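You operate a simulated robot arm through the tools that you are given. There is no shell and no other tool.

Carry out the task below with a simulated robot arm. There is one attempt and no reset: what you move stays moved.

## Task
Take the mounted gauge off its bracket and plug the bore.
Fine: thumb screw free first; unscrew fully; gauge in the stand's empty hole; yellow plug fully down.

The check looks at the end state, three seconds after you hand in, the way a careful person would. Anything else that was tipped, shoved, dropped, spilled or broken makes it a failure.

## Robot
A 6-joint arm with a two-finger parallel gripper, fixed in place. Base frame: the origin is on the floor under the middle of its stand, x ahead of it, y to its left, z up; the work surface is at about z = 800. Units: mm, degrees, N and s.
With the tool pointing down near the work surface it reaches from about 240 to 640 mm from the base axis. Its first joint turns from -66.0 to 66.0 degrees. Payload 2.7 kg.
The TCP is the grasp point between the finger pads, 23 mm short of the fingertips. In the tool frame z runs along the fingers and y along their closing line. The gripper opens to 94 mm. The fingers are 38 mm wide and 10 mm thick; the gripper's body (54 by 96 mm) begins 39 mm behind the TCP.
Orientation is told as [roll, pitch, yaw] about the base's x, y, z axes, in that order, counted from this pose: with the fingers straight down and closing along the base's y, the tool's x points along the base's -x, its y along +y and its z along -z.

## Interface
- The arm moves only by the tool jog_arm. Its argument "targets" is a list of rows, each an object (a shift or turn left out is 0, a gripper value left out holds the last) with "slide": the shift along the tool's x, y, z in mm, a list of three; "delta_rot": the turn, a rotation vector about the tool's x, y, z in degrees, a list of three; "claw": the opening in per cent of the stroke, from 0 (shut) to 100 (fully open). In form: [{"slide": [x, y, z], "delta_rot": [wx, wy, wz], "claw": claw}, ...]. A call has 1 to 20 rows; each row is the pose to reach, as a shift and turn from the pose commanded when the call began, along the tool's axes at that moment. Rows are played at 5 a second. More than 50 mm and 8.6 degrees between two rows, or a gripper value outside its range, and nothing of the call is played. Where a pose cannot be reached the arm comes as near as it can. A force on the tool above 40 N (or 10 N above the force at the start of the call, whichever is more), or a blocked arm, ends the call early, and 0.2 s more pass. The fingers move at their own pace (about 45 mm/s each) and stop on an object; they squeeze with about 38 N. The grip force told is the motor's: it shows also when the fingers shut on nothing. Time passes only in rows, and 0.2 s behind the last, so rows that repeat a pose let the fingers close. It gives the time, the measured TCP pose, the force on the tool (base axes), the opening and the grip force at its end, in the units of the frame above (readings bear some noise), with the torque about the TCP (base axes, N m) and any sound that the robot's microphone picked up.
- Cameras (640 x 400 px; columns grow to the right, rows downward): "scene" is fixed at [70, -423.5, 1412.7]; the picture's right is [0.85, -0.53, 0.00], its down [-0.27, -0.43, -0.86] and it looks along [0.46, 0.73, -0.50] (base axes); focal length 321 px, centre (320, 200). "wrist" rides on the gripper at [86, 16, -74] in the tool frame; the picture's right is [-0.18, 0.98, 0.00], its down [-0.58, -0.11, -0.81] and it looks along [-0.79, -0.15, 0.59] (tool axes); focal length 243 px, centre (320, 200). There is no depth. A picture from a camera that has moved, and an enlarged one, comes with that camera's place and axes in the base frame and with its lens.
- get_image(camera): a new picture of that camera. The clock stands still meanwhile.
- enlarge(camera, box): a new picture of the part [left, top, right, bottom] of that camera's present view, enlarged. The clock stands still meanwhile.
- hand_in(): hands the job in; it is judged then, once.

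Places have to be worked out from the pictures, the camera data and where the tool is seen. Open the gripper and draw the arm clear of the work before you hand the job in, unless the task says otherwise.

The tools are called after ">>>" as name(argument=value, ...) on one line, values as JSON. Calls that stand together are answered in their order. jog_arm: Moves the arm, as the interface text tells. Its arguments: {"type":"object","properties":{"targets":{"type":"array","items":{"type":"object","properties":{"slide":{"type":"array","items":{"type":"number"}},"delta_rot":{"type":"array","items":{"type":"number"}},"claw":{"type":"number"}}}}},"required":["targets"]} The other tools are called the same way: get_image (camera) takes a picture; enlarge (camera, box) takes an enlarged picture of a part of a camera's view; hand_in () hands the job in.

At the start:

```text
clock: 0.0
position: [353.0, 37.5, 1191.7]
orientation: [0.0, 0.0, 0.0]
contact_force: [0.6, 0.6, 0.0]
moment: [0.02, 0.0, 0.03]
opening: 94.1
finger_force: 0.0
```

scene: 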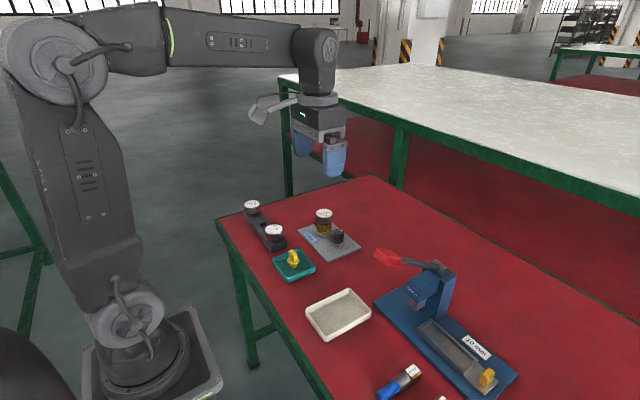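
wrist: 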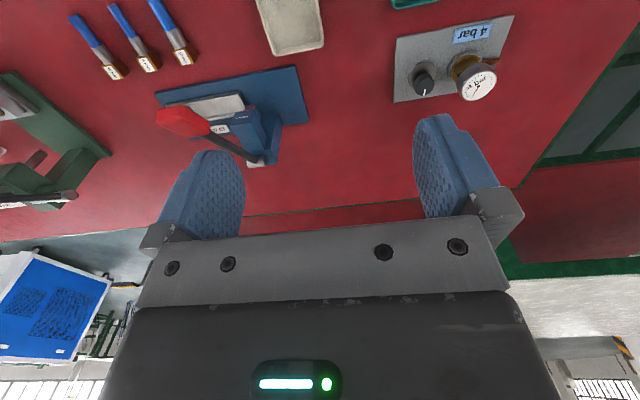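

I start by looking closely at the scene: the bracket with the gauge, the stand with two gauges, and the green tray with a yellow plug appear left of the base.

>>> enlarge(camera="scene", box=[230, 180, 390, 280])

>>> enlarge(camera="wrist", box=[380, 0, 540, 100])

>>> enlarge(camera="scene", box=[360, 230, 540, 400])

```text
4.00 times, centred on (310, 230) of scene
camera zoom: at [70.0, -423.5, 1412.7], right [0.85, -0.53, 0.0], down [-0.27, -0.43, -0.86], along [0.46, 0.73, -0.5], focal length 1284 px, centre (360, 80)
```

zoom: 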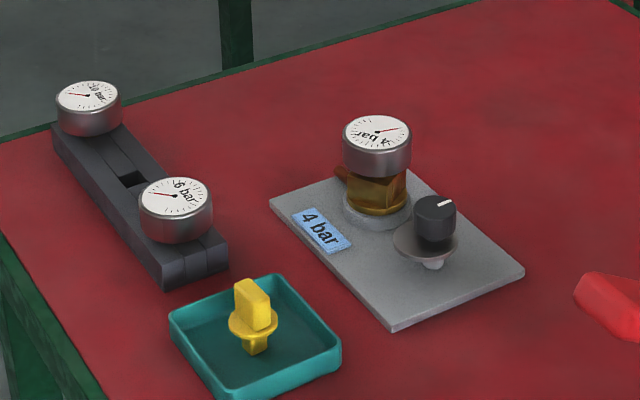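

```text
4.00 times, centred on (460, 50) of wrist
camera zoom: at [265.8, 54.8, 1266.1], right [0.18, 0.98, 0.0], down [0.58, -0.11, 0.81], along [0.79, -0.15, -0.59], focal length 970 px, centre (-240, 800)
```

zoom: 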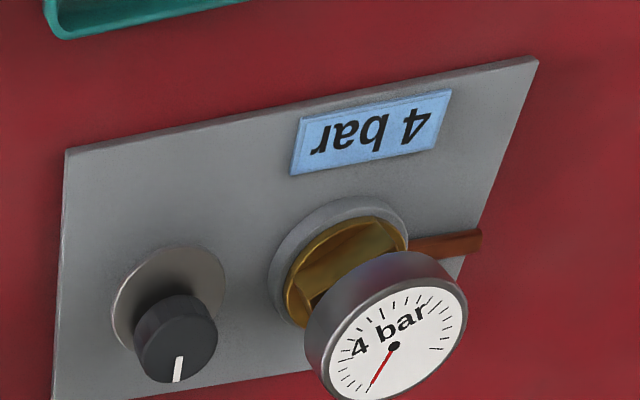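

```text
2.35 times, centred on (450, 315) of scene
camera zoom: at [70.0, -423.5, 1412.7], right [0.85, -0.53, 0.0], down [-0.27, -0.43, -0.86], along [0.46, 0.73, -0.5], focal length 755 px, centre (14, -71)
```

zoom: 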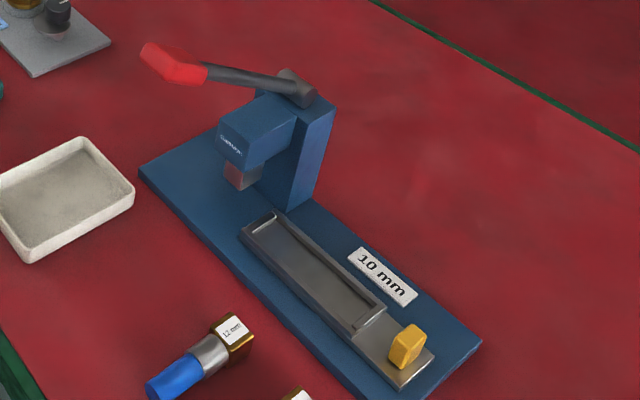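

The gauge dial seems to sit around (515, 263, 885), the stand runs along x≈365 (y≈300–480), the tray plug is near (377, 203). I move the wrist camera nearer, staying high, to see the bracket clearly.

>>> jog_arm(targets=[{"slide": [-6, 30, 25]}, {"slide": [-12, 60, 50]}, {"slide": [-18, 90, 75]}, {"slide": [-24, 120, 100]}, {"slide": [-30, 150, 125]}, {"slide": [-36, 180, 150]}, {"slide": [-42, 210, 170]}, {"slide": [-46, 240, 190]}, {"slide": [-46, 240, 190]}])

>>> get_image(camera="wrist")

>>> get_image(camera="scene")

```text
clock: 2.0
position: [401.3, 276.8, 1000.6]
orientation: [0.0, 0.1, -0.1]
contact_force: [-0.8, -0.2, -0.6]
moment: [0.0, -0.03, -0.03]
opening: 94.2
finger_force: 0.1
```

```text
taken
camera wrist: at [313.9, 293.7, 1075.2], right [0.18, 0.98, 0.0], down [0.58, -0.11, 0.81], along [0.79, -0.15, -0.59], focal length 243 px, centre (320, 200)
```

wrist: 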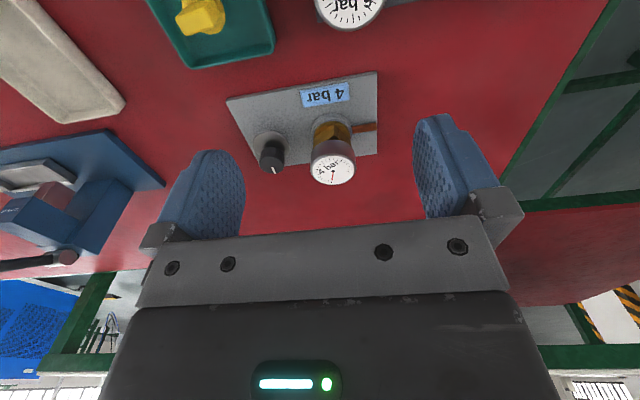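

```text
taken
```

scene: 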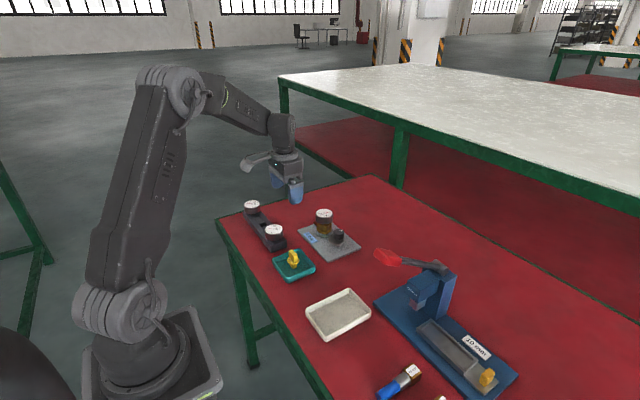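

The bracket is now in the middle of the wrist view. I enlarge it and the stand/tray.

>>> enlarge(camera="wrist", box=[220, 60, 400, 200])

>>> enlarge(camera="wrist", box=[300, 80, 390, 190])

>>> enlarge(camera="scene", box=[290, 195, 370, 265])

>>> enlarge(camera="scene", box=[235, 190, 325, 290])

```text
2.86 times, centred on (310, 130) of wrist
camera zoom: at [313.9, 293.7, 1075.2], right [0.18, 0.98, 0.0], down [0.58, -0.11, 0.81], along [0.79, -0.15, -0.59], focal length 693 px, centre (349, 400)
```

zoom: 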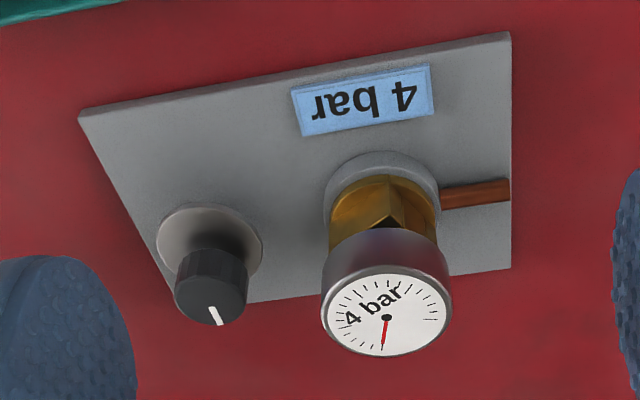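

```text
3.64 times, centred on (345, 135) of wrist
camera zoom: at [313.9, 293.7, 1075.2], right [0.18, 0.98, 0.0], down [0.58, -0.11, 0.81], along [0.79, -0.15, -0.59], focal length 882 px, centre (229, 436)
```

zoom: 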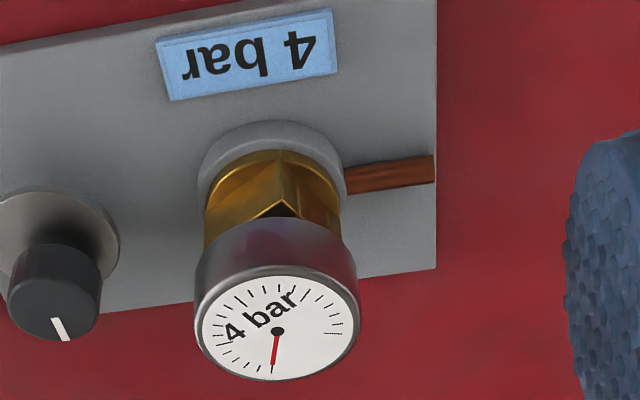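

```text
5.71 times, centred on (330, 230) of scene
camera zoom: at [70.0, -423.5, 1412.7], right [0.85, -0.53, 0.0], down [-0.27, -0.43, -0.86], along [0.46, 0.73, -0.5], focal length 1834 px, centre (263, 29)
```

zoom: 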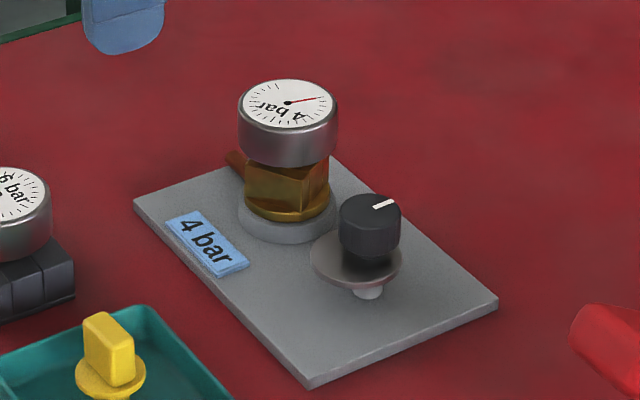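

```text
4.00 times, centred on (280, 240) of scene
camera zoom: at [70.0, -423.5, 1412.7], right [0.85, -0.53, 0.0], down [-0.27, -0.43, -0.86], along [0.46, 0.73, -0.5], focal length 1284 px, centre (480, 40)
```

zoom: 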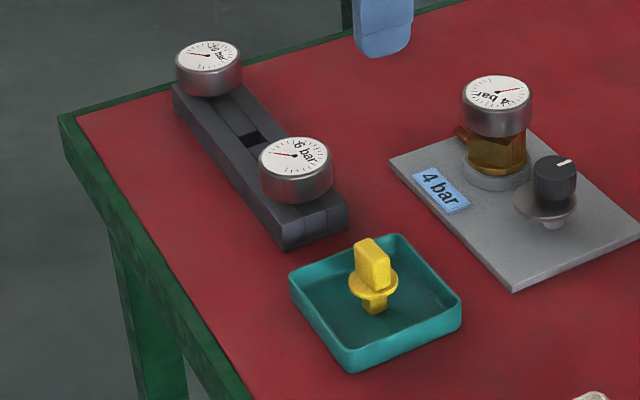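

The gauge dial top triangulates to about (519, 270, 884) and the black knob to (520, 194, 861). I zoom in hard on the knob, the boss and the copper-coloured rod to tell which is the thumb screw.

>>> enlarge(camera="scene", box=[315, 200, 355, 250])

>>> enlarge(camera="wrist", box=[330, 100, 390, 150])

>>> enlarge(camera="wrist", box=[245, 120, 305, 180])

>>> enlarge(camera="scene", box=[305, 200, 345, 245])

```text
8.00 times, centred on (335, 225) of scene
camera zoom: at [70.0, -423.5, 1412.7], right [0.85, -0.53, 0.0], down [-0.27, -0.43, -0.86], along [0.46, 0.73, -0.5], focal length 2568 px, centre (200, 0)
```

zoom: 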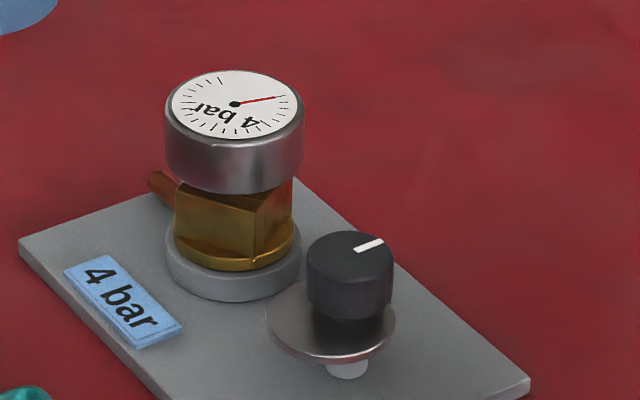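

```text
8.00 times, centred on (360, 125) of wrist
camera zoom: at [313.9, 293.7, 1075.2], right [0.18, 0.98, 0.0], down [0.58, -0.11, 0.81], along [0.79, -0.15, -0.59], focal length 1941 px, centre (0, 800)
```

zoom: 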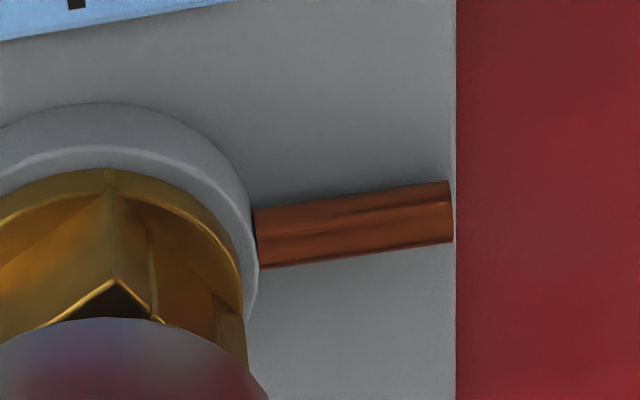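

```text
6.67 times, centred on (275, 150) of wrist
camera zoom: at [313.9, 293.7, 1075.2], right [0.18, 0.98, 0.0], down [0.58, -0.11, 0.81], along [0.79, -0.15, -0.59], focal length 1618 px, centre (620, 533)
```

zoom: 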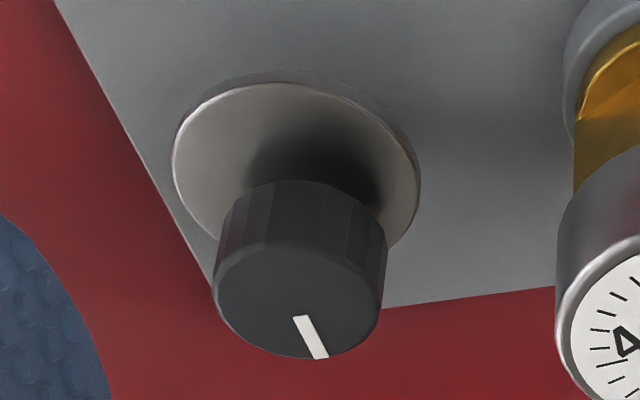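

```text
8.89 times, centred on (325, 222) of scene
camera zoom: at [70.0, -423.5, 1412.7], right [0.85, -0.53, 0.0], down [-0.27, -0.43, -0.86], along [0.46, 0.73, -0.5], focal length 2854 px, centre (276, 0)
```

zoom: 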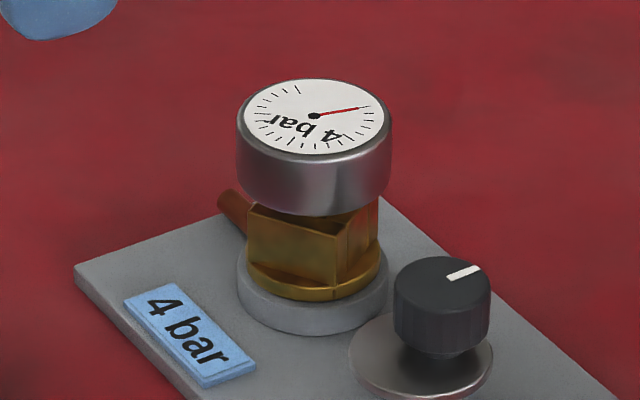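

The black knurled knob on its disc is the only screw-like part (the copper rod is a pipe out of the boss), so it is the thumb screw. I move above it at a safe height to refine its position, with the gripper partly closed.

>>> jog_arm(targets=[{"slide": [-30, -20, 8]}, {"slide": [-60, -40, 15]}, {"slide": [-90, -62, 22]}, {"slide": [-118.7, -82.8, 30], "claw": 60}, {"slide": [-118.7, -82.8, 30], "claw": 60}, {"slide": [-118.7, -82.8, 30], "claw": 60}])

>>> get_image(camera="wrist")

>>> enlarge(camera="wrist", box=[270, 20, 430, 120])

```text
clock: 3.4
position: [518.6, 192.9, 973.0]
orientation: [0.1, 0.0, 0.0]
contact_force: [1.6, -0.3, 0.3]
moment: [-0.02, -0.01, 0.01]
opening: 56.4
finger_force: 0.0
```

```text
taken
camera wrist: at [432.6, 209.2, 1046.2], right [0.18, 0.98, 0.0], down [0.58, -0.11, 0.81], along [0.79, -0.15, -0.59], focal length 243 px, centre (320, 200)
```

wrist: 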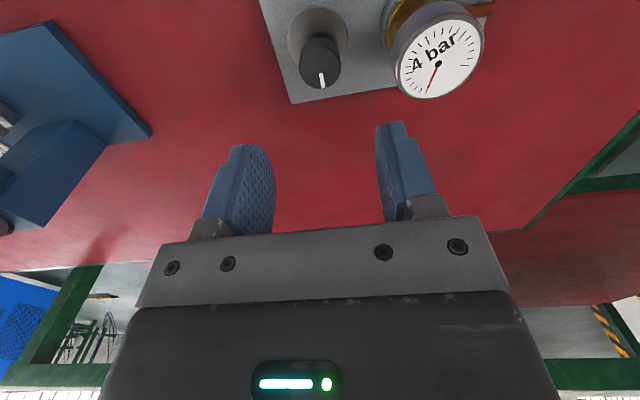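

```text
4.00 times, centred on (350, 70) of wrist
camera zoom: at [432.6, 209.2, 1046.2], right [0.18, 0.98, 0.0], down [0.58, -0.11, 0.81], along [0.79, -0.15, -0.59], focal length 970 px, centre (200, 720)
```

zoom: 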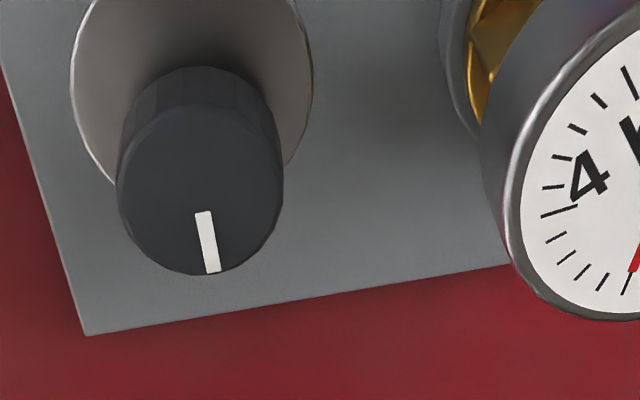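

The knob centre is refined to about (518.5, 193.3), top z≈861, Ø≈30; gauge axis about (518.5, 270.3). I pre-turn the tool clockwise (from above) by 80° while high, so I have a long counter-clockwise stroke, and narrow the fingers to about 44 mm.

>>> jog_arm(targets=[{"delta_rot": [0, 0, 8], "claw": 47}, {"delta_rot": [0, 0, 16]}, {"delta_rot": [0, 0, 24]}, {"delta_rot": [0, 0, 32]}, {"delta_rot": [0, 0, 40]}, {"delta_rot": [0, 0, 48]}, {"delta_rot": [0, 0, 56]}, {"delta_rot": [0, 0, 64]}, {"delta_rot": [0, 0, 72]}, {"delta_rot": [0, 0, 80]}, {"delta_rot": [0, 0, 80]}])

>>> get_image(camera="wrist")

>>> get_image(camera="scene")

```text
clock: 5.8
position: [516.6, 194.6, 971.1]
orientation: [0.0, 0.0, -80.0]
contact_force: [0.2, 0.1, 0.2]
moment: [-0.01, -0.02, -0.03]
opening: 44.4
finger_force: 0.0
```

```text
taken
camera wrist: at [518.0, 283.7, 1046.0], right [1.0, -0.01, 0.0], down [-0.01, -0.59, 0.81], along [-0.01, -0.81, -0.59], focal length 243 px, centre (320, 200)
```

wrist: 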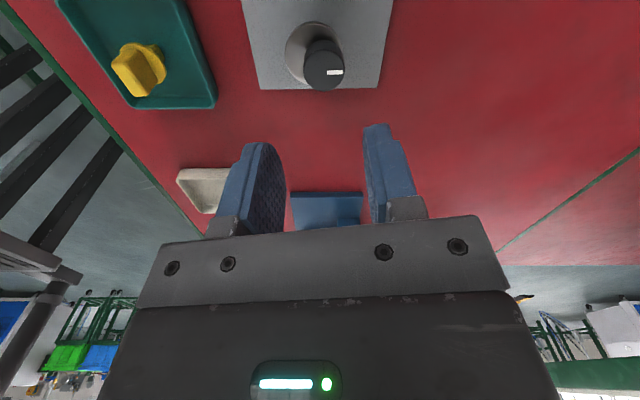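

```text
taken
```

scene: 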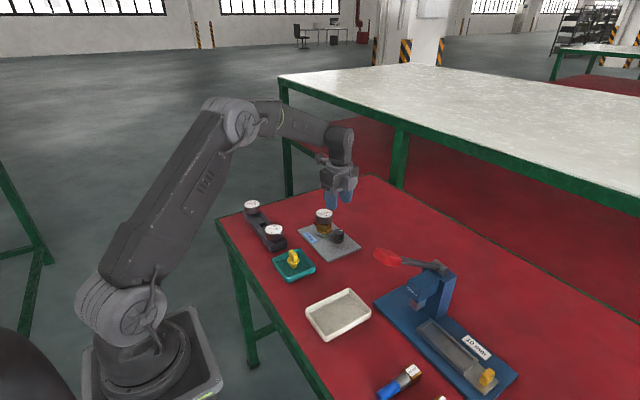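

I zoom in on the knob from this new angle to check its offset relative to the tool.

>>> enlarge(camera="wrist", box=[240, 0, 400, 100])

>>> enlarge(camera="wrist", box=[60, 0, 220, 110])

```text
4.00 times, centred on (320, 50) of wrist
camera zoom: at [518.0, 283.7, 1046.0], right [1.0, -0.01, 0.0], down [-0.01, -0.59, 0.81], along [-0.01, -0.81, -0.59], focal length 970 px, centre (320, 800)
```

zoom: 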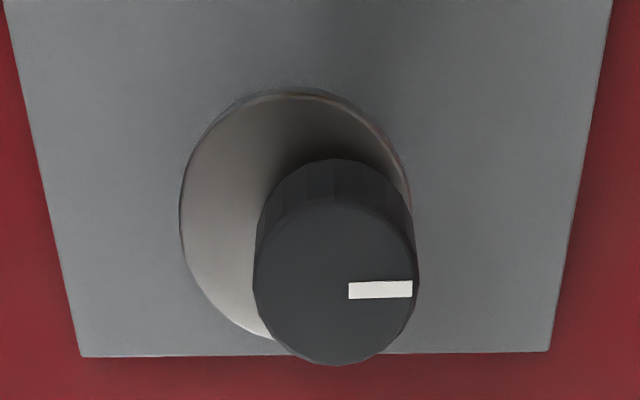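

```text
3.64 times, centred on (140, 55) of wrist
camera zoom: at [518.0, 283.7, 1046.0], right [1.0, -0.01, 0.0], down [-0.01, -0.59, 0.81], along [-0.01, -0.81, -0.59], focal length 882 px, centre (974, 727)
```

zoom: 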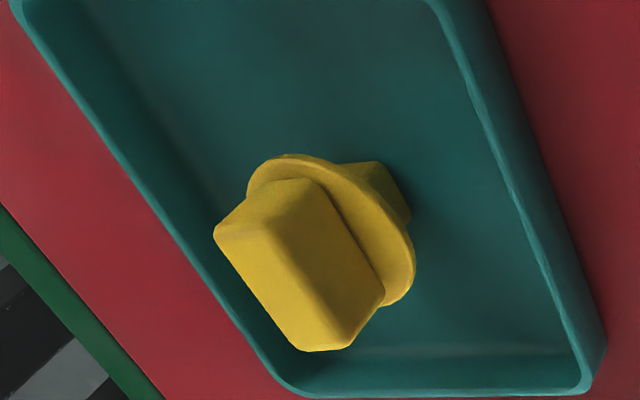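

The thumb screw's disc is eccentric and at z≈832, so the fingertips must stay above ~836. From this view the knob is offset about (+2.8, −1.7) mm from the TCP; I correct that and come down to just above the knob.

>>> jog_arm(targets=[{"slide": [-2.2, 2.5, 25]}, {"slide": [-2.2, 2.5, 50]}, {"slide": [-2.2, 2.5, 70]}, {"slide": [-2.2, 2.5, 80]}, {"slide": [-2.2, 2.5, 80]}])

>>> get_image(camera="wrist")

>>> enlarge(camera="scene", box=[300, 180, 380, 260])

```text
clock: 7.0
position: [521.4, 192.8, 890.8]
orientation: [0.1, 0.0, -80.0]
contact_force: [1.4, -0.8, 0.3]
moment: [0.0, -0.02, -0.02]
opening: 44.2
finger_force: 0.2
```

```text
taken
camera wrist: at [520.8, 281.9, 965.4], right [1.0, -0.01, 0.0], down [-0.01, -0.59, 0.81], along [-0.01, -0.81, -0.59], focal length 243 px, centre (320, 200)
```

wrist: 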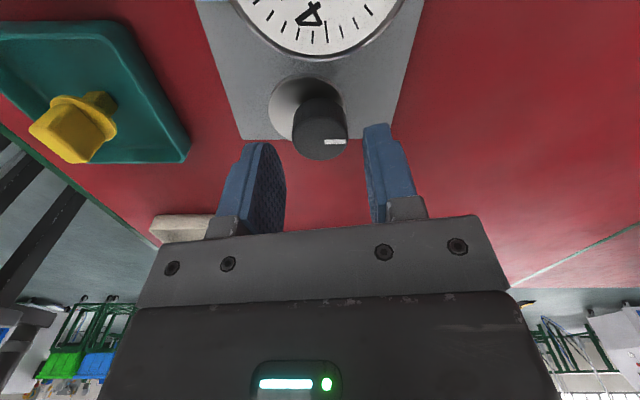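

```text
5.00 times, centred on (340, 220) of scene
camera zoom: at [70.0, -423.5, 1412.7], right [0.85, -0.53, 0.0], down [-0.27, -0.43, -0.86], along [0.46, 0.73, -0.5], focal length 1605 px, centre (220, 100)
```

zoom: 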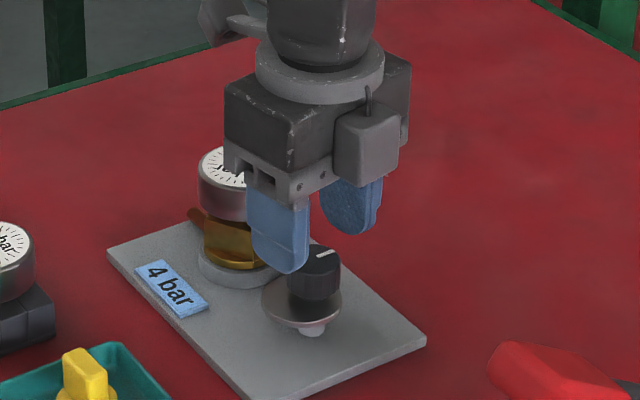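

The knob is centred (column 320, row ≈141 as predicted). I go straight down 28 mm to TCP z≈863 and close on the knob.

>>> jog_arm(targets=[{"slide": [0, 0, 10]}, {"slide": [0, 0, 20]}, {"slide": [0, 0, 28]}, {"slide": [0, 0, 28]}, {"slide": [0, 0, 28], "claw": 25}, {"slide": [0, 0, 28], "claw": 25}, {"slide": [0, 0, 28], "claw": 25}])

>>> enlarge(camera="scene", box=[300, 180, 380, 260])

>>> get_image(camera="wrist")

```text
clock: 8.6
position: [519.9, 193.1, 862.7]
orientation: [-0.1, -0.1, -80.0]
contact_force: [-2.4, -1.3, -1.2]
moment: [0.09, 0.04, -0.02]
opening: 31.5
finger_force: 44.7
```

```text
5.00 times, centred on (340, 220) of scene
camera zoom: at [69.9, -423.6, 1412.7], right [0.85, -0.53, 0.0], down [-0.27, -0.43, -0.86], along [0.46, 0.73, -0.5], focal length 1605 px, centre (220, 100)
```

zoom: 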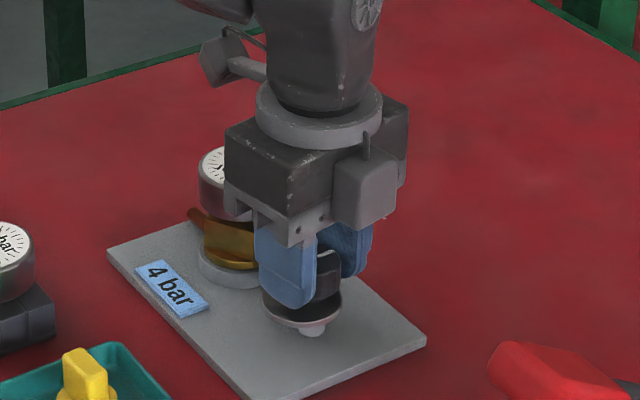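

```text
taken
camera wrist: at [520.8, 281.6, 937.6], right [1.0, -0.01, 0.0], down [-0.01, -0.59, 0.81], along [-0.01, -0.81, -0.59], focal length 243 px, centre (320, 200)
```

wrist: 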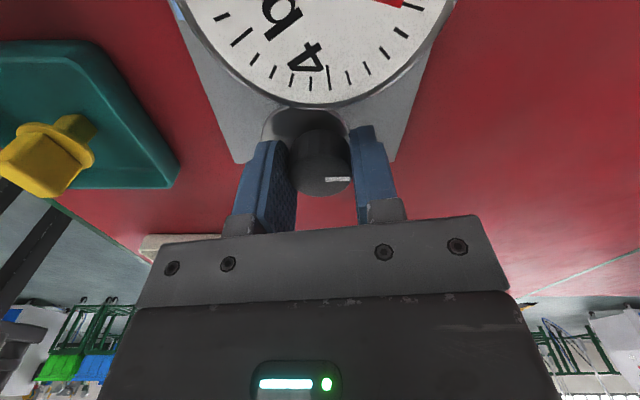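

The fingers hold the knob (opening 31.5). I turn counter-clockwise gently by 32° and watch the forces.

>>> jog_arm(targets=[{"delta_rot": [0, 0, -4], "claw": 20}, {"delta_rot": [0, 0, -8]}, {"delta_rot": [0, 0, -12]}, {"delta_rot": [0, 0, -16]}, {"delta_rot": [0, 0, -20]}, {"delta_rot": [0, 0, -24]}, {"delta_rot": [0, 0, -28]}, {"delta_rot": [0, 0, -32]}])

>>> enlarge(camera="scene", box=[300, 180, 380, 260])

>>> get_image(camera="wrist")

```text
clock: 10.4
position: [519.4, 193.5, 863.1]
orientation: [-0.2, 0.0, -48.0]
contact_force: [-8.5, -13.4, -7.3]
moment: [-0.87, -0.88, 0.01]
opening: 31.5
finger_force: 45.0
```

```text
5.00 times, centred on (340, 220) of scene
camera zoom: at [69.9, -423.8, 1412.7], right [0.85, -0.53, 0.0], down [-0.27, -0.43, -0.86], along [0.46, 0.73, -0.5], focal length 1605 px, centre (220, 100)
```

zoom: 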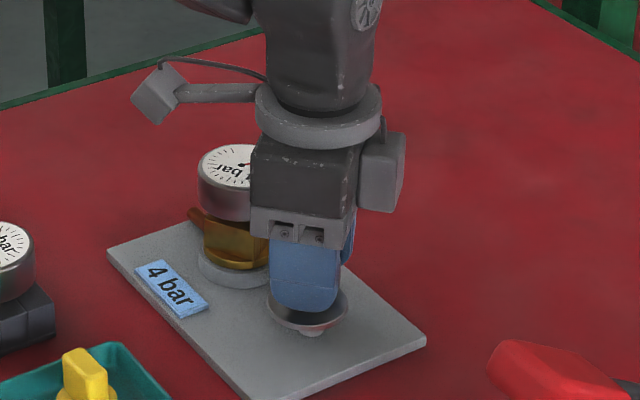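

```text
taken
camera wrist: at [473.7, 268.6, 937.6], right [0.85, 0.52, 0.0], down [0.31, -0.5, 0.81], along [0.42, -0.69, -0.59], focal length 243 px, centre (320, 200)
```

wrist: 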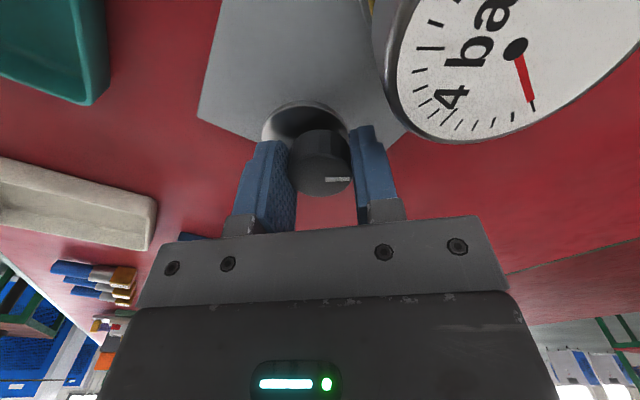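

The knob turned with the gripper (pointer still aligned in the tool view), though a side load built up. I release to relieve it and look at what moved before carrying on.

>>> jog_arm(targets=[{"claw": 47}, {"claw": 47}, {"claw": 47}])

>>> get_image(camera="wrist")

>>> enlarge(camera="scene", box=[300, 180, 380, 260])

```text
clock: 11.2
position: [519.4, 194.0, 864.6]
orientation: [0.1, 0.1, -47.9]
contact_force: [-1.0, -0.5, -0.1]
moment: [0.01, 0.02, -0.01]
opening: 44.3
finger_force: 0.0
```

```text
taken
camera wrist: at [474.3, 269.5, 938.4], right [0.85, 0.52, 0.0], down [0.31, -0.51, 0.81], along [0.42, -0.69, -0.59], focal length 243 px, centre (320, 200)
```

wrist: 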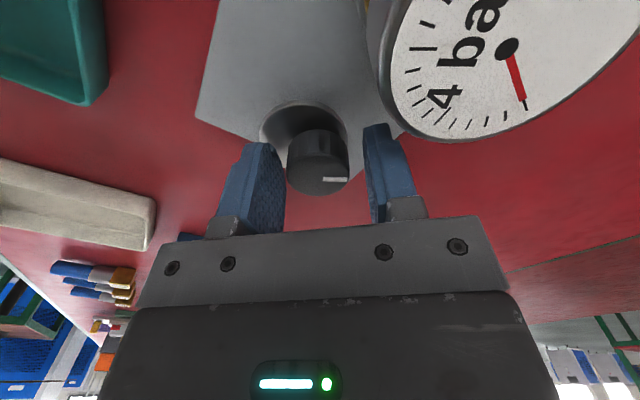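

```text
5.00 times, centred on (340, 220) of scene
camera zoom: at [70.0, -423.5, 1412.7], right [0.85, -0.53, 0.0], down [-0.27, -0.43, -0.86], along [0.46, 0.73, -0.5], focal length 1605 px, centre (220, 100)
```

zoom: 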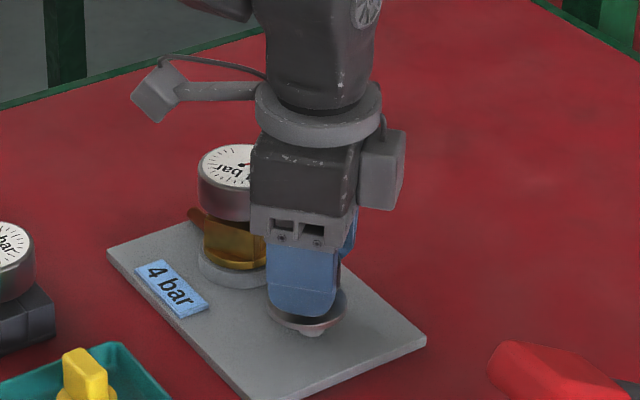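

Only arm-position error caused the load (about 1 mm of spring-back); the knob really turned 32°. I re-grip and continue counter-clockwise in two strokes with a release in between.

>>> jog_arm(targets=[{"claw": 20}, {"claw": 20}, {"delta_rot": [0, 0, -8], "claw": 20}, {"delta_rot": [0, 0, -16]}, {"delta_rot": [0, 0, -24]}, {"delta_rot": [0, 0, -32]}, {"delta_rot": [0, 0, -40]}, {"delta_rot": [0, 0, -48]}, {"delta_rot": [0, 0, -48], "claw": 45}, {"delta_rot": [0, 0, -48], "claw": 45}, {"delta_rot": [0, 0, -48], "claw": 20}, {"delta_rot": [0, 0, -48], "claw": 20}, {"delta_rot": [0, 0, -56]}, {"delta_rot": [0, 0, -64]}, {"delta_rot": [0, 0, -72]}, {"delta_rot": [0, 0, -80]}, {"delta_rot": [0, 0, -88]}, {"delta_rot": [0, 0, -96]}])

>>> get_image(camera="wrist")

>>> enlarge(camera="scene", box=[300, 180, 380, 260])

```text
clock: 15.0
position: [519.4, 192.7, 863.3]
orientation: [-0.1, 0.0, 48.1]
contact_force: [12.0, -13.9, 1.7]
moment: [-0.29, 0.44, 0.01]
opening: 31.4
finger_force: 45.7
```

```text
taken
camera wrist: at [450.2, 139.5, 938.2], right [-0.61, 0.79, 0.0], down [0.47, 0.36, 0.81], along [0.64, 0.49, -0.59], focal length 243 px, centre (320, 200)
```

wrist: 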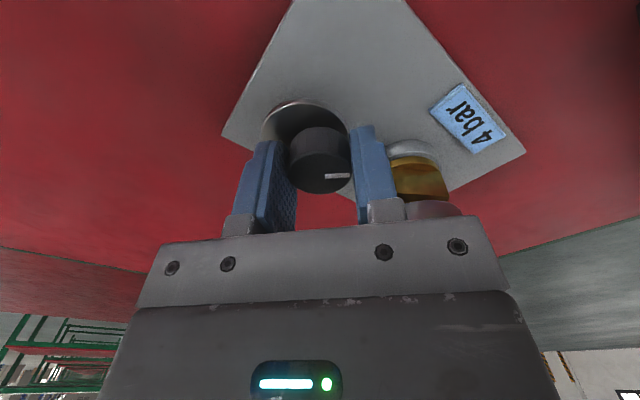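

```text
5.00 times, centred on (340, 220) of scene
camera zoom: at [70.3, -423.9, 1412.6], right [0.85, -0.53, 0.0], down [-0.27, -0.43, -0.86], along [0.46, 0.73, -0.5], focal length 1605 px, centre (220, 100)
```

zoom: 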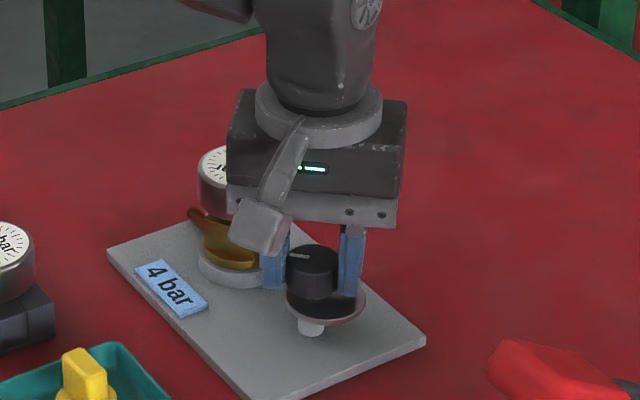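

I zoom in to see the disc/stub geometry and whether the knob has risen.

>>> enlarge(camera="scene", box=[320, 220, 360, 250])

>>> enlarge(camera="wrist", box=[240, 60, 400, 200])

```text
13.33 times, centred on (340, 235) of scene
camera zoom: at [70.3, -423.9, 1412.6], right [0.85, -0.53, 0.0], down [-0.27, -0.43, -0.86], along [0.46, 0.73, -0.5], focal length 4281 px, centre (53, -267)
```

zoom: 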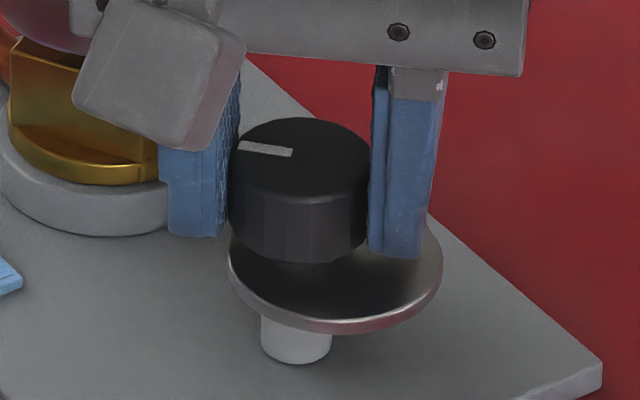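

```text
2.86 times, centred on (320, 130) of wrist
camera zoom: at [450.2, 139.5, 938.2], right [-0.61, 0.79, 0.0], down [0.47, 0.36, 0.81], along [0.64, 0.49, -0.59], focal length 693 px, centre (320, 400)
```

zoom: 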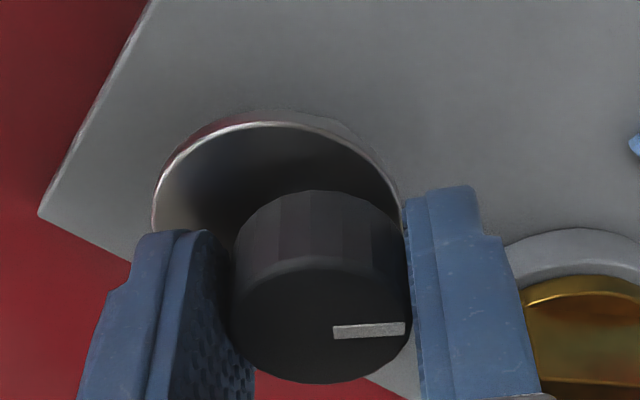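

The knob turns freely on a white post with an eccentric disc, but I want to be sure nothing else around the boss is the thumb screw. I release, rise, and look at the boss from the +y side.

>>> jog_arm(targets=[{"claw": 50}, {"claw": 50}, {"slide": [0, 0, -30], "claw": 50}, {"slide": [0, 0, -70]}, {"slide": [0, 0, -105]}, {"slide": [0, 0, -105], "delta_rot": [0, 0, 8]}, {"slide": [0, 0, -105], "delta_rot": [0, 0, 16]}, {"slide": [0, 0, -105], "delta_rot": [0, 0, 24]}, {"slide": [0, 0, -105], "delta_rot": [0, 0, 32]}, {"slide": [0, 0, -105], "delta_rot": [0, 0, 40]}, {"slide": [0, 0, -105], "delta_rot": [0, 0, 48]}, {"slide": [0, 0, -105], "delta_rot": [0, 0, 56]}, {"slide": [0, 0, -105], "delta_rot": [0, 0, 64]}, {"slide": [0, 0, -105], "delta_rot": [0, 0, 72]}, {"slide": [0, 0, -105], "delta_rot": [0, 0, 80]}, {"slide": [0, 0, -105], "delta_rot": [0, 0, 88]}, {"slide": [0, 0, -105], "delta_rot": [0, 0, 96]}, {"slide": [0, 0, -105], "delta_rot": [0, 0, 104]}, {"slide": [0, 0, -105], "delta_rot": [0, 0, 112]}, {"slide": [0, 0, -105], "delta_rot": [0, 0, 120]}])

>>> get_image(camera="wrist")

>>> enlarge(camera="scene", box=[300, 195, 370, 255])

```text
clock: 19.2
position: [520.1, 193.1, 969.5]
orientation: [0.0, -0.1, -72.1]
contact_force: [-0.4, 0.6, 0.8]
moment: [0.0, 0.02, -0.03]
opening: 47.0
finger_force: 0.0
```

```text
taken
camera wrist: at [509.2, 281.7, 1043.0], right [0.99, 0.13, 0.0], down [0.07, -0.59, 0.81], along [0.1, -0.8, -0.59], focal length 243 px, centre (320, 200)
```

wrist: 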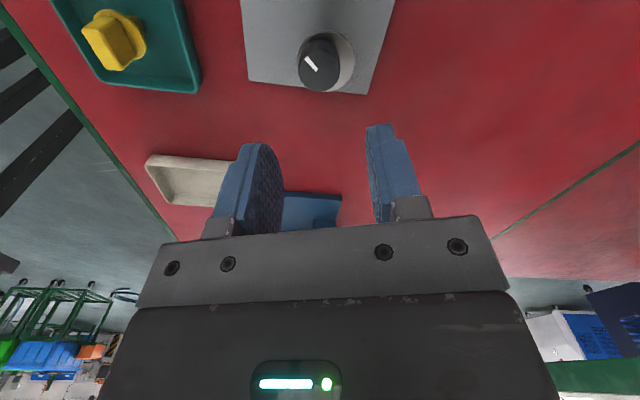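

```text
6.67 times, centred on (335, 225) of scene
camera zoom: at [70.0, -423.5, 1412.7], right [0.85, -0.53, 0.0], down [-0.27, -0.43, -0.86], along [0.46, 0.73, -0.5], focal length 2140 px, centre (220, 33)
```

zoom: 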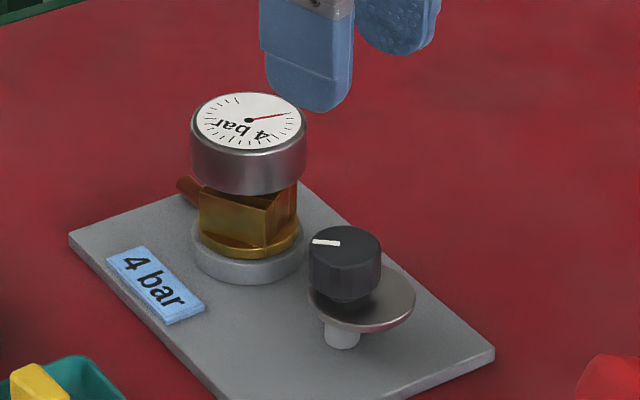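

No visible rise of the knob yet. I move the camera past the gauge to look at it from the +y side.

>>> jog_arm(targets=[{"slide": [35, 11, 0]}, {"slide": [70, 22, 0]}, {"slide": [100, 32, 5]}, {"slide": [130, 41, 10]}, {"slide": [130, 41, 10]}])

>>> get_image(camera="wrist")

>>> enlarge(camera="wrist", box=[230, 0, 410, 120])

```text
clock: 20.4
position: [518.9, 329.1, 957.8]
orientation: [0.0, 0.0, -72.0]
contact_force: [0.1, 0.1, -0.1]
moment: [0.02, -0.01, 0.01]
opening: 46.8
finger_force: 0.1
```

```text
taken
camera wrist: at [507.9, 417.5, 1032.5], right [0.99, 0.13, 0.0], down [0.08, -0.59, 0.81], along [0.1, -0.8, -0.59], focal length 243 px, centre (320, 200)
```

wrist: 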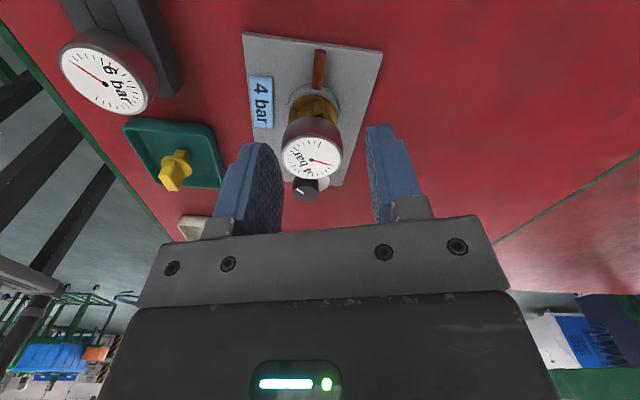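

```text
3.33 times, centred on (320, 60) of wrist
camera zoom: at [507.9, 417.5, 1032.5], right [0.99, 0.13, 0.0], down [0.08, -0.59, 0.81], along [0.1, -0.8, -0.59], focal length 809 px, centre (320, 667)
```

zoom: 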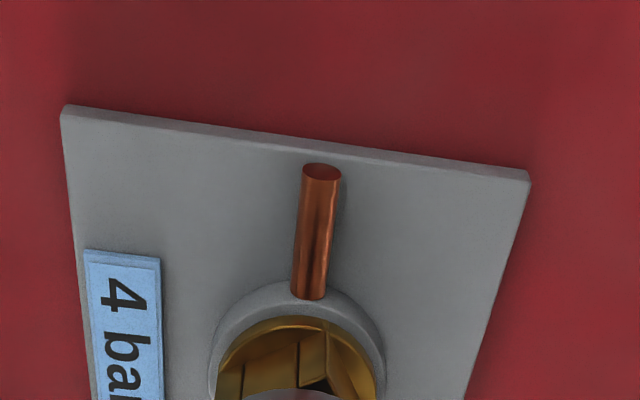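

It is a plain round pipe, so the knob is the thumb screw. I take the same scene zoom as at the start to compare the knob height before and after the 128° turn.

>>> enlarge(camera="scene", box=[315, 200, 355, 250])

>>> enlarge(camera="wrist", box=[260, 60, 380, 210])

>>> enlarge(camera="wrist", box=[30, 0, 240, 200])

```text
8.00 times, centred on (335, 225) of scene
camera zoom: at [70.0, -423.5, 1412.7], right [0.85, -0.53, 0.0], down [-0.27, -0.43, -0.86], along [0.46, 0.73, -0.5], focal length 2568 px, centre (200, 0)
```

zoom: 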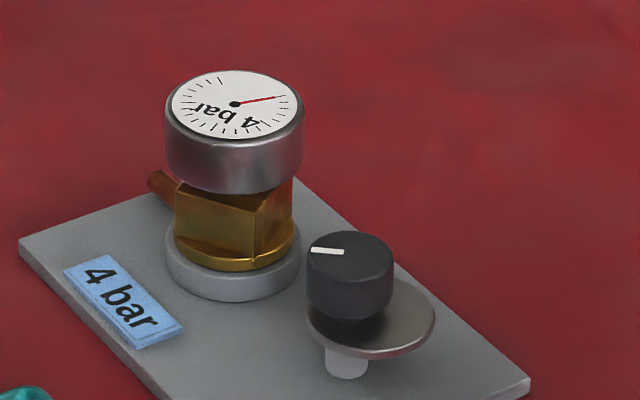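

```text
2.67 times, centred on (320, 135) of wrist
camera zoom: at [507.9, 417.5, 1032.5], right [0.99, 0.13, 0.0], down [0.08, -0.59, 0.81], along [0.1, -0.8, -0.59], focal length 647 px, centre (320, 373)
```

zoom: 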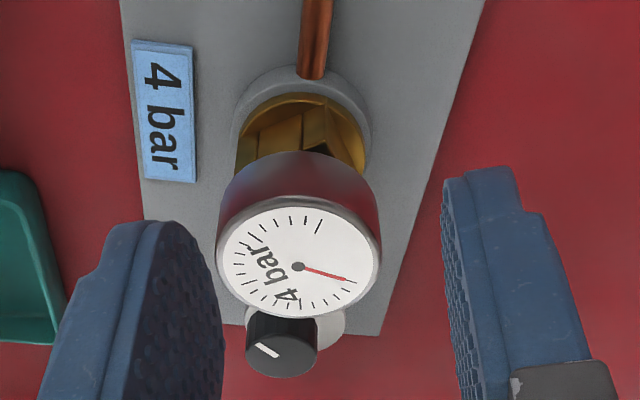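

```text
2.00 times, centred on (135, 100) of wrist
camera zoom: at [507.9, 417.5, 1032.5], right [0.99, 0.13, 0.0], down [0.08, -0.59, 0.81], along [0.1, -0.8, -0.59], focal length 485 px, centre (690, 400)
```

zoom: 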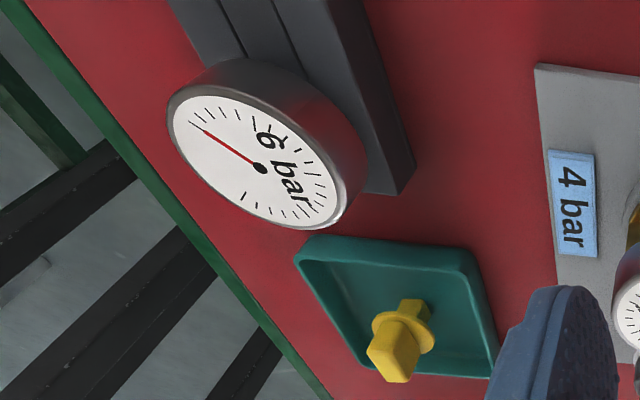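

The scene zoom shows no measurable rise (<0.5 mm), so more turns are needed. I return over the knob and go down again to continue unscrewing.

>>> jog_arm(targets=[{"slide": [-40, -13, 0]}, {"slide": [-80, -26, 0]}, {"slide": [-110, -35, 0]}, {"slide": [-129.1, -41.3, 0]}, {"slide": [-129.1, -41.3, 20]}, {"slide": [-129.1, -41.3, 45]}, {"slide": [-129.1, -41.3, 65]}, {"slide": [-129.1, -41.3, 65]}])

>>> get_image(camera="wrist")

```text
clock: 22.2
position: [518.3, 193.9, 891.8]
orientation: [0.0, 0.0, -72.0]
contact_force: [0.7, 0.7, 0.0]
moment: [0.0, -0.01, 0.02]
opening: 46.9
finger_force: 0.1
```

```text
taken
camera wrist: at [506.8, 281.4, 966.7], right [0.99, 0.13, 0.0], down [0.08, -0.59, 0.81], along [0.1, -0.8, -0.59], focal length 243 px, centre (320, 200)
```

wrist: 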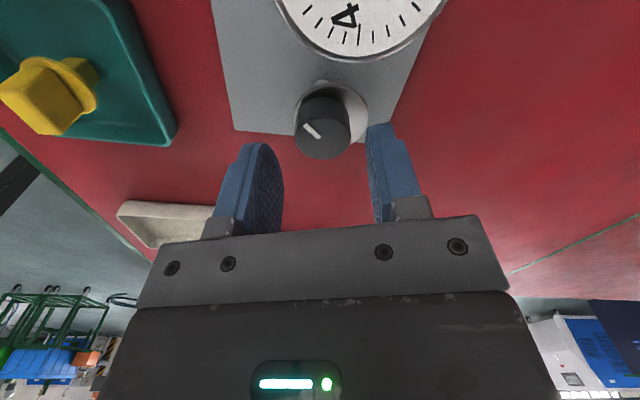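

Knob is about 1.5 mm to the tool's +y; I correct, descend, grip, and turn another ~127° counter-clockwise with a mid-way release.

>>> jog_arm(targets=[{"slide": [0, 1.5, 14]}, {"slide": [0, 1.5, 28.5]}, {"slide": [0, 1.5, 28.5], "claw": 20}, {"slide": [0, 1.5, 28.5], "claw": 20}, {"slide": [0, 1.5, 28.5], "delta_rot": [0, 0, -8.5]}, {"slide": [0, 1.5, 28.5], "delta_rot": [0, 0, -17]}, {"slide": [0, 1.5, 28.5], "delta_rot": [0, 0, -25.5]}, {"slide": [0, 1.5, 28.5], "delta_rot": [0, 0, -34]}, {"slide": [0, 1.5, 28.5], "delta_rot": [0, 0, -42.5]}, {"slide": [0, 1.5, 28.5], "delta_rot": [0, 0, -51]}, {"slide": [0, 1.5, 28.5], "delta_rot": [0, 0, -59.5]}, {"slide": [0, 1.5, 28.5], "delta_rot": [0, 0, -59.5], "claw": 42}, {"slide": [0, 1.5, 28.5], "delta_rot": [0, 0, -59.5], "claw": 42}, {"slide": [0, 1.5, 28.5], "delta_rot": [0, 0, -59.5], "claw": 20}, {"slide": [0, 1.5, 28.5], "delta_rot": [0, 0, -59.5], "claw": 20}, {"slide": [0, 1.5, 28.5], "delta_rot": [0, 0, -68]}, {"slide": [0, 1.5, 28.5], "delta_rot": [0, 0, -76.5]}, {"slide": [0, 1.5, 28.5], "delta_rot": [0, 0, -85]}, {"slide": [0, 1.5, 28.5], "delta_rot": [0, 0, -93.5]}, {"slide": [0, 1.5, 28.5], "delta_rot": [0, 0, -102]}])

>>> enlarge(camera="scene", box=[315, 200, 355, 250])

>>> get_image(camera="wrist")

```text
clock: 26.4
position: [523.2, 192.9, 865.4]
orientation: [0.0, -0.2, 30.0]
contact_force: [4.6, -23.1, 7.6]
moment: [-0.09, 0.08, -0.42]
opening: 31.6
finger_force: 44.9
```

```text
8.00 times, centred on (335, 225) of scene
camera zoom: at [70.0, -424.1, 1412.6], right [0.85, -0.53, 0.0], down [-0.27, -0.43, -0.86], along [0.46, 0.73, -0.5], focal length 2568 px, centre (200, 0)
```

zoom: 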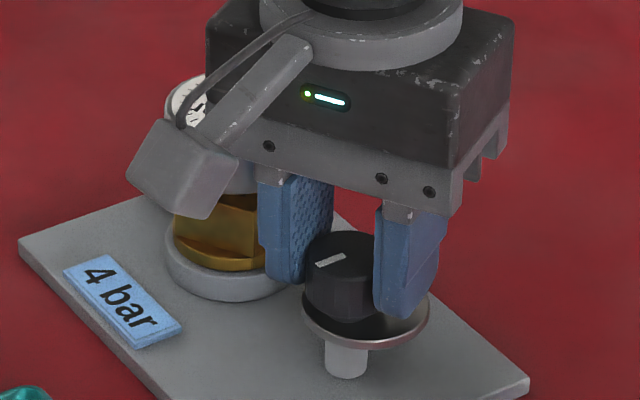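

```text
taken
camera wrist: at [438.7, 164.8, 939.9], right [-0.33, 0.94, 0.0], down [0.56, 0.2, 0.81], along [0.76, 0.27, -0.59], focal length 243 px, centre (320, 200)
```

wrist: 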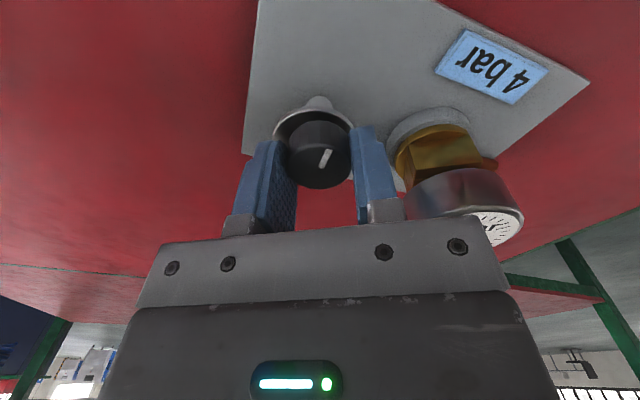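

The pointer only advanced about 60° this time and there is now torque (−0.42 Nm) and side load: the screw seems to have reached a stop (or the grip slipped). I release and look.

>>> jog_arm(targets=[{"claw": 47}, {"claw": 47}, {"slide": [0, 0, -30]}, {"slide": [0, 0, -70]}, {"slide": [0, 0, -105]}, {"slide": [0, 0, -105]}])

>>> get_image(camera="wrist")

>>> enlarge(camera="scene", box=[315, 200, 355, 250])

>>> enlarge(camera="wrist", box=[270, 20, 430, 120])

```text
clock: 27.8
position: [520.0, 197.7, 970.2]
orientation: [-0.1, -0.1, 30.0]
contact_force: [0.9, 0.3, -0.1]
moment: [-0.02, -0.01, 0.01]
opening: 44.3
finger_force: 0.0
```

```text
taken
camera wrist: at [436.9, 168.7, 1045.2], right [-0.33, 0.94, 0.0], down [0.56, 0.2, 0.81], along [0.76, 0.27, -0.59], focal length 243 px, centre (320, 200)
```

wrist: 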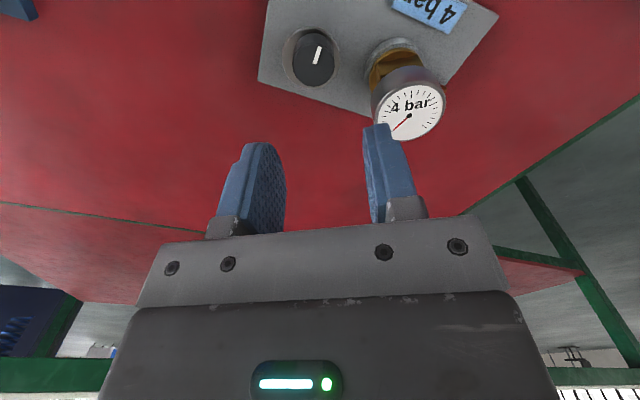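

```text
8.00 times, centred on (335, 225) of scene
camera zoom: at [70.0, -423.5, 1412.7], right [0.85, -0.53, 0.0], down [-0.27, -0.43, -0.86], along [0.46, 0.73, -0.5], focal length 2568 px, centre (200, 0)
```

zoom: 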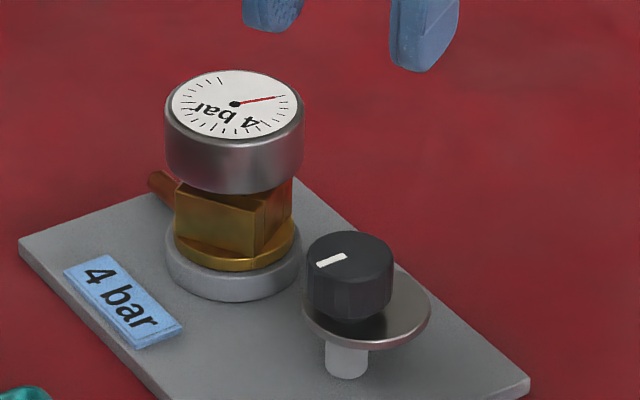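

```text
4.00 times, centred on (350, 70) of wrist
camera zoom: at [436.9, 168.7, 1045.2], right [-0.33, 0.94, 0.0], down [0.56, 0.2, 0.81], along [0.76, 0.27, -0.59], focal length 970 px, centre (200, 720)
```

zoom: 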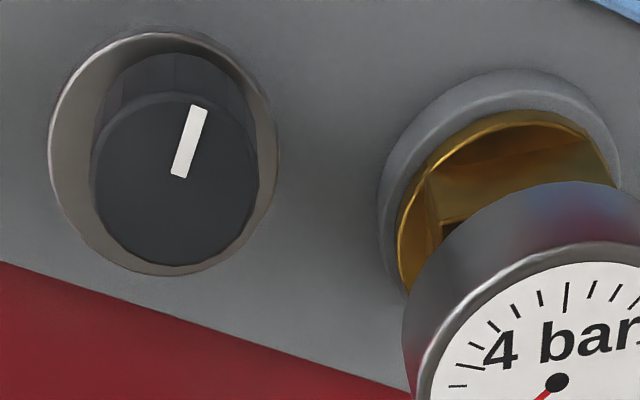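

The pointer now sits at about 183° (it started at ~0°), so the screw seems to have stopped after half a turn, and my TCP had drifted ~5 mm. I recentre over the knob and test gently whether it still turns counter-clockwise.

>>> jog_arm(targets=[{"slide": [2.8, -4.9, 35]}, {"slide": [2.8, -4.9, 70]}, {"slide": [2.8, -4.9, 80]}, {"slide": [2.8, -4.9, 80]}])

>>> get_image(camera="wrist")

```text
clock: 28.8
position: [518.7, 187.9, 890.0]
orientation: [0.0, 0.0, 29.9]
contact_force: [-0.4, 0.7, -0.2]
moment: [-0.03, -0.03, 0.01]
opening: 43.9
finger_force: 0.0
```

```text
taken
camera wrist: at [435.8, 160.3, 964.6], right [-0.33, 0.94, 0.0], down [0.56, 0.2, 0.81], along [0.76, 0.27, -0.59], focal length 243 px, centre (320, 200)
```

wrist: 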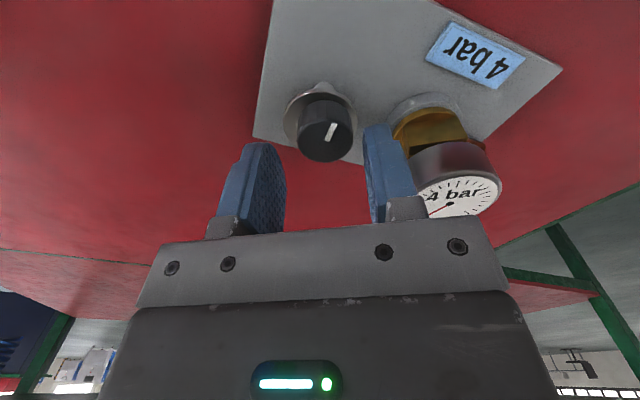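

I zoom in for an accurate centring before descending.

>>> enlarge(camera="wrist", box=[260, 70, 420, 170])

```text
4.00 times, centred on (340, 120) of wrist
camera zoom: at [435.8, 160.3, 964.6], right [-0.33, 0.94, 0.0], down [0.56, 0.2, 0.81], along [0.76, 0.27, -0.59], focal length 970 px, centre (240, 520)
```

zoom: 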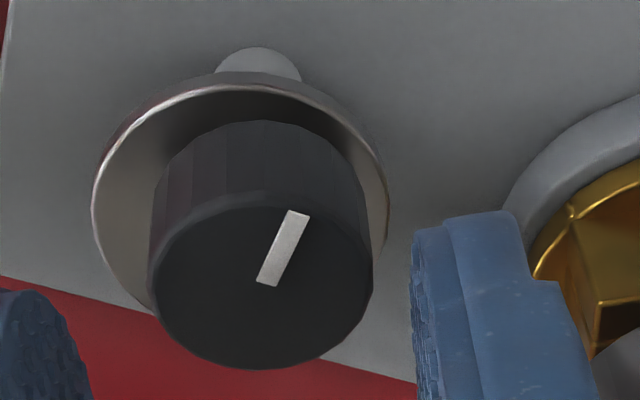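

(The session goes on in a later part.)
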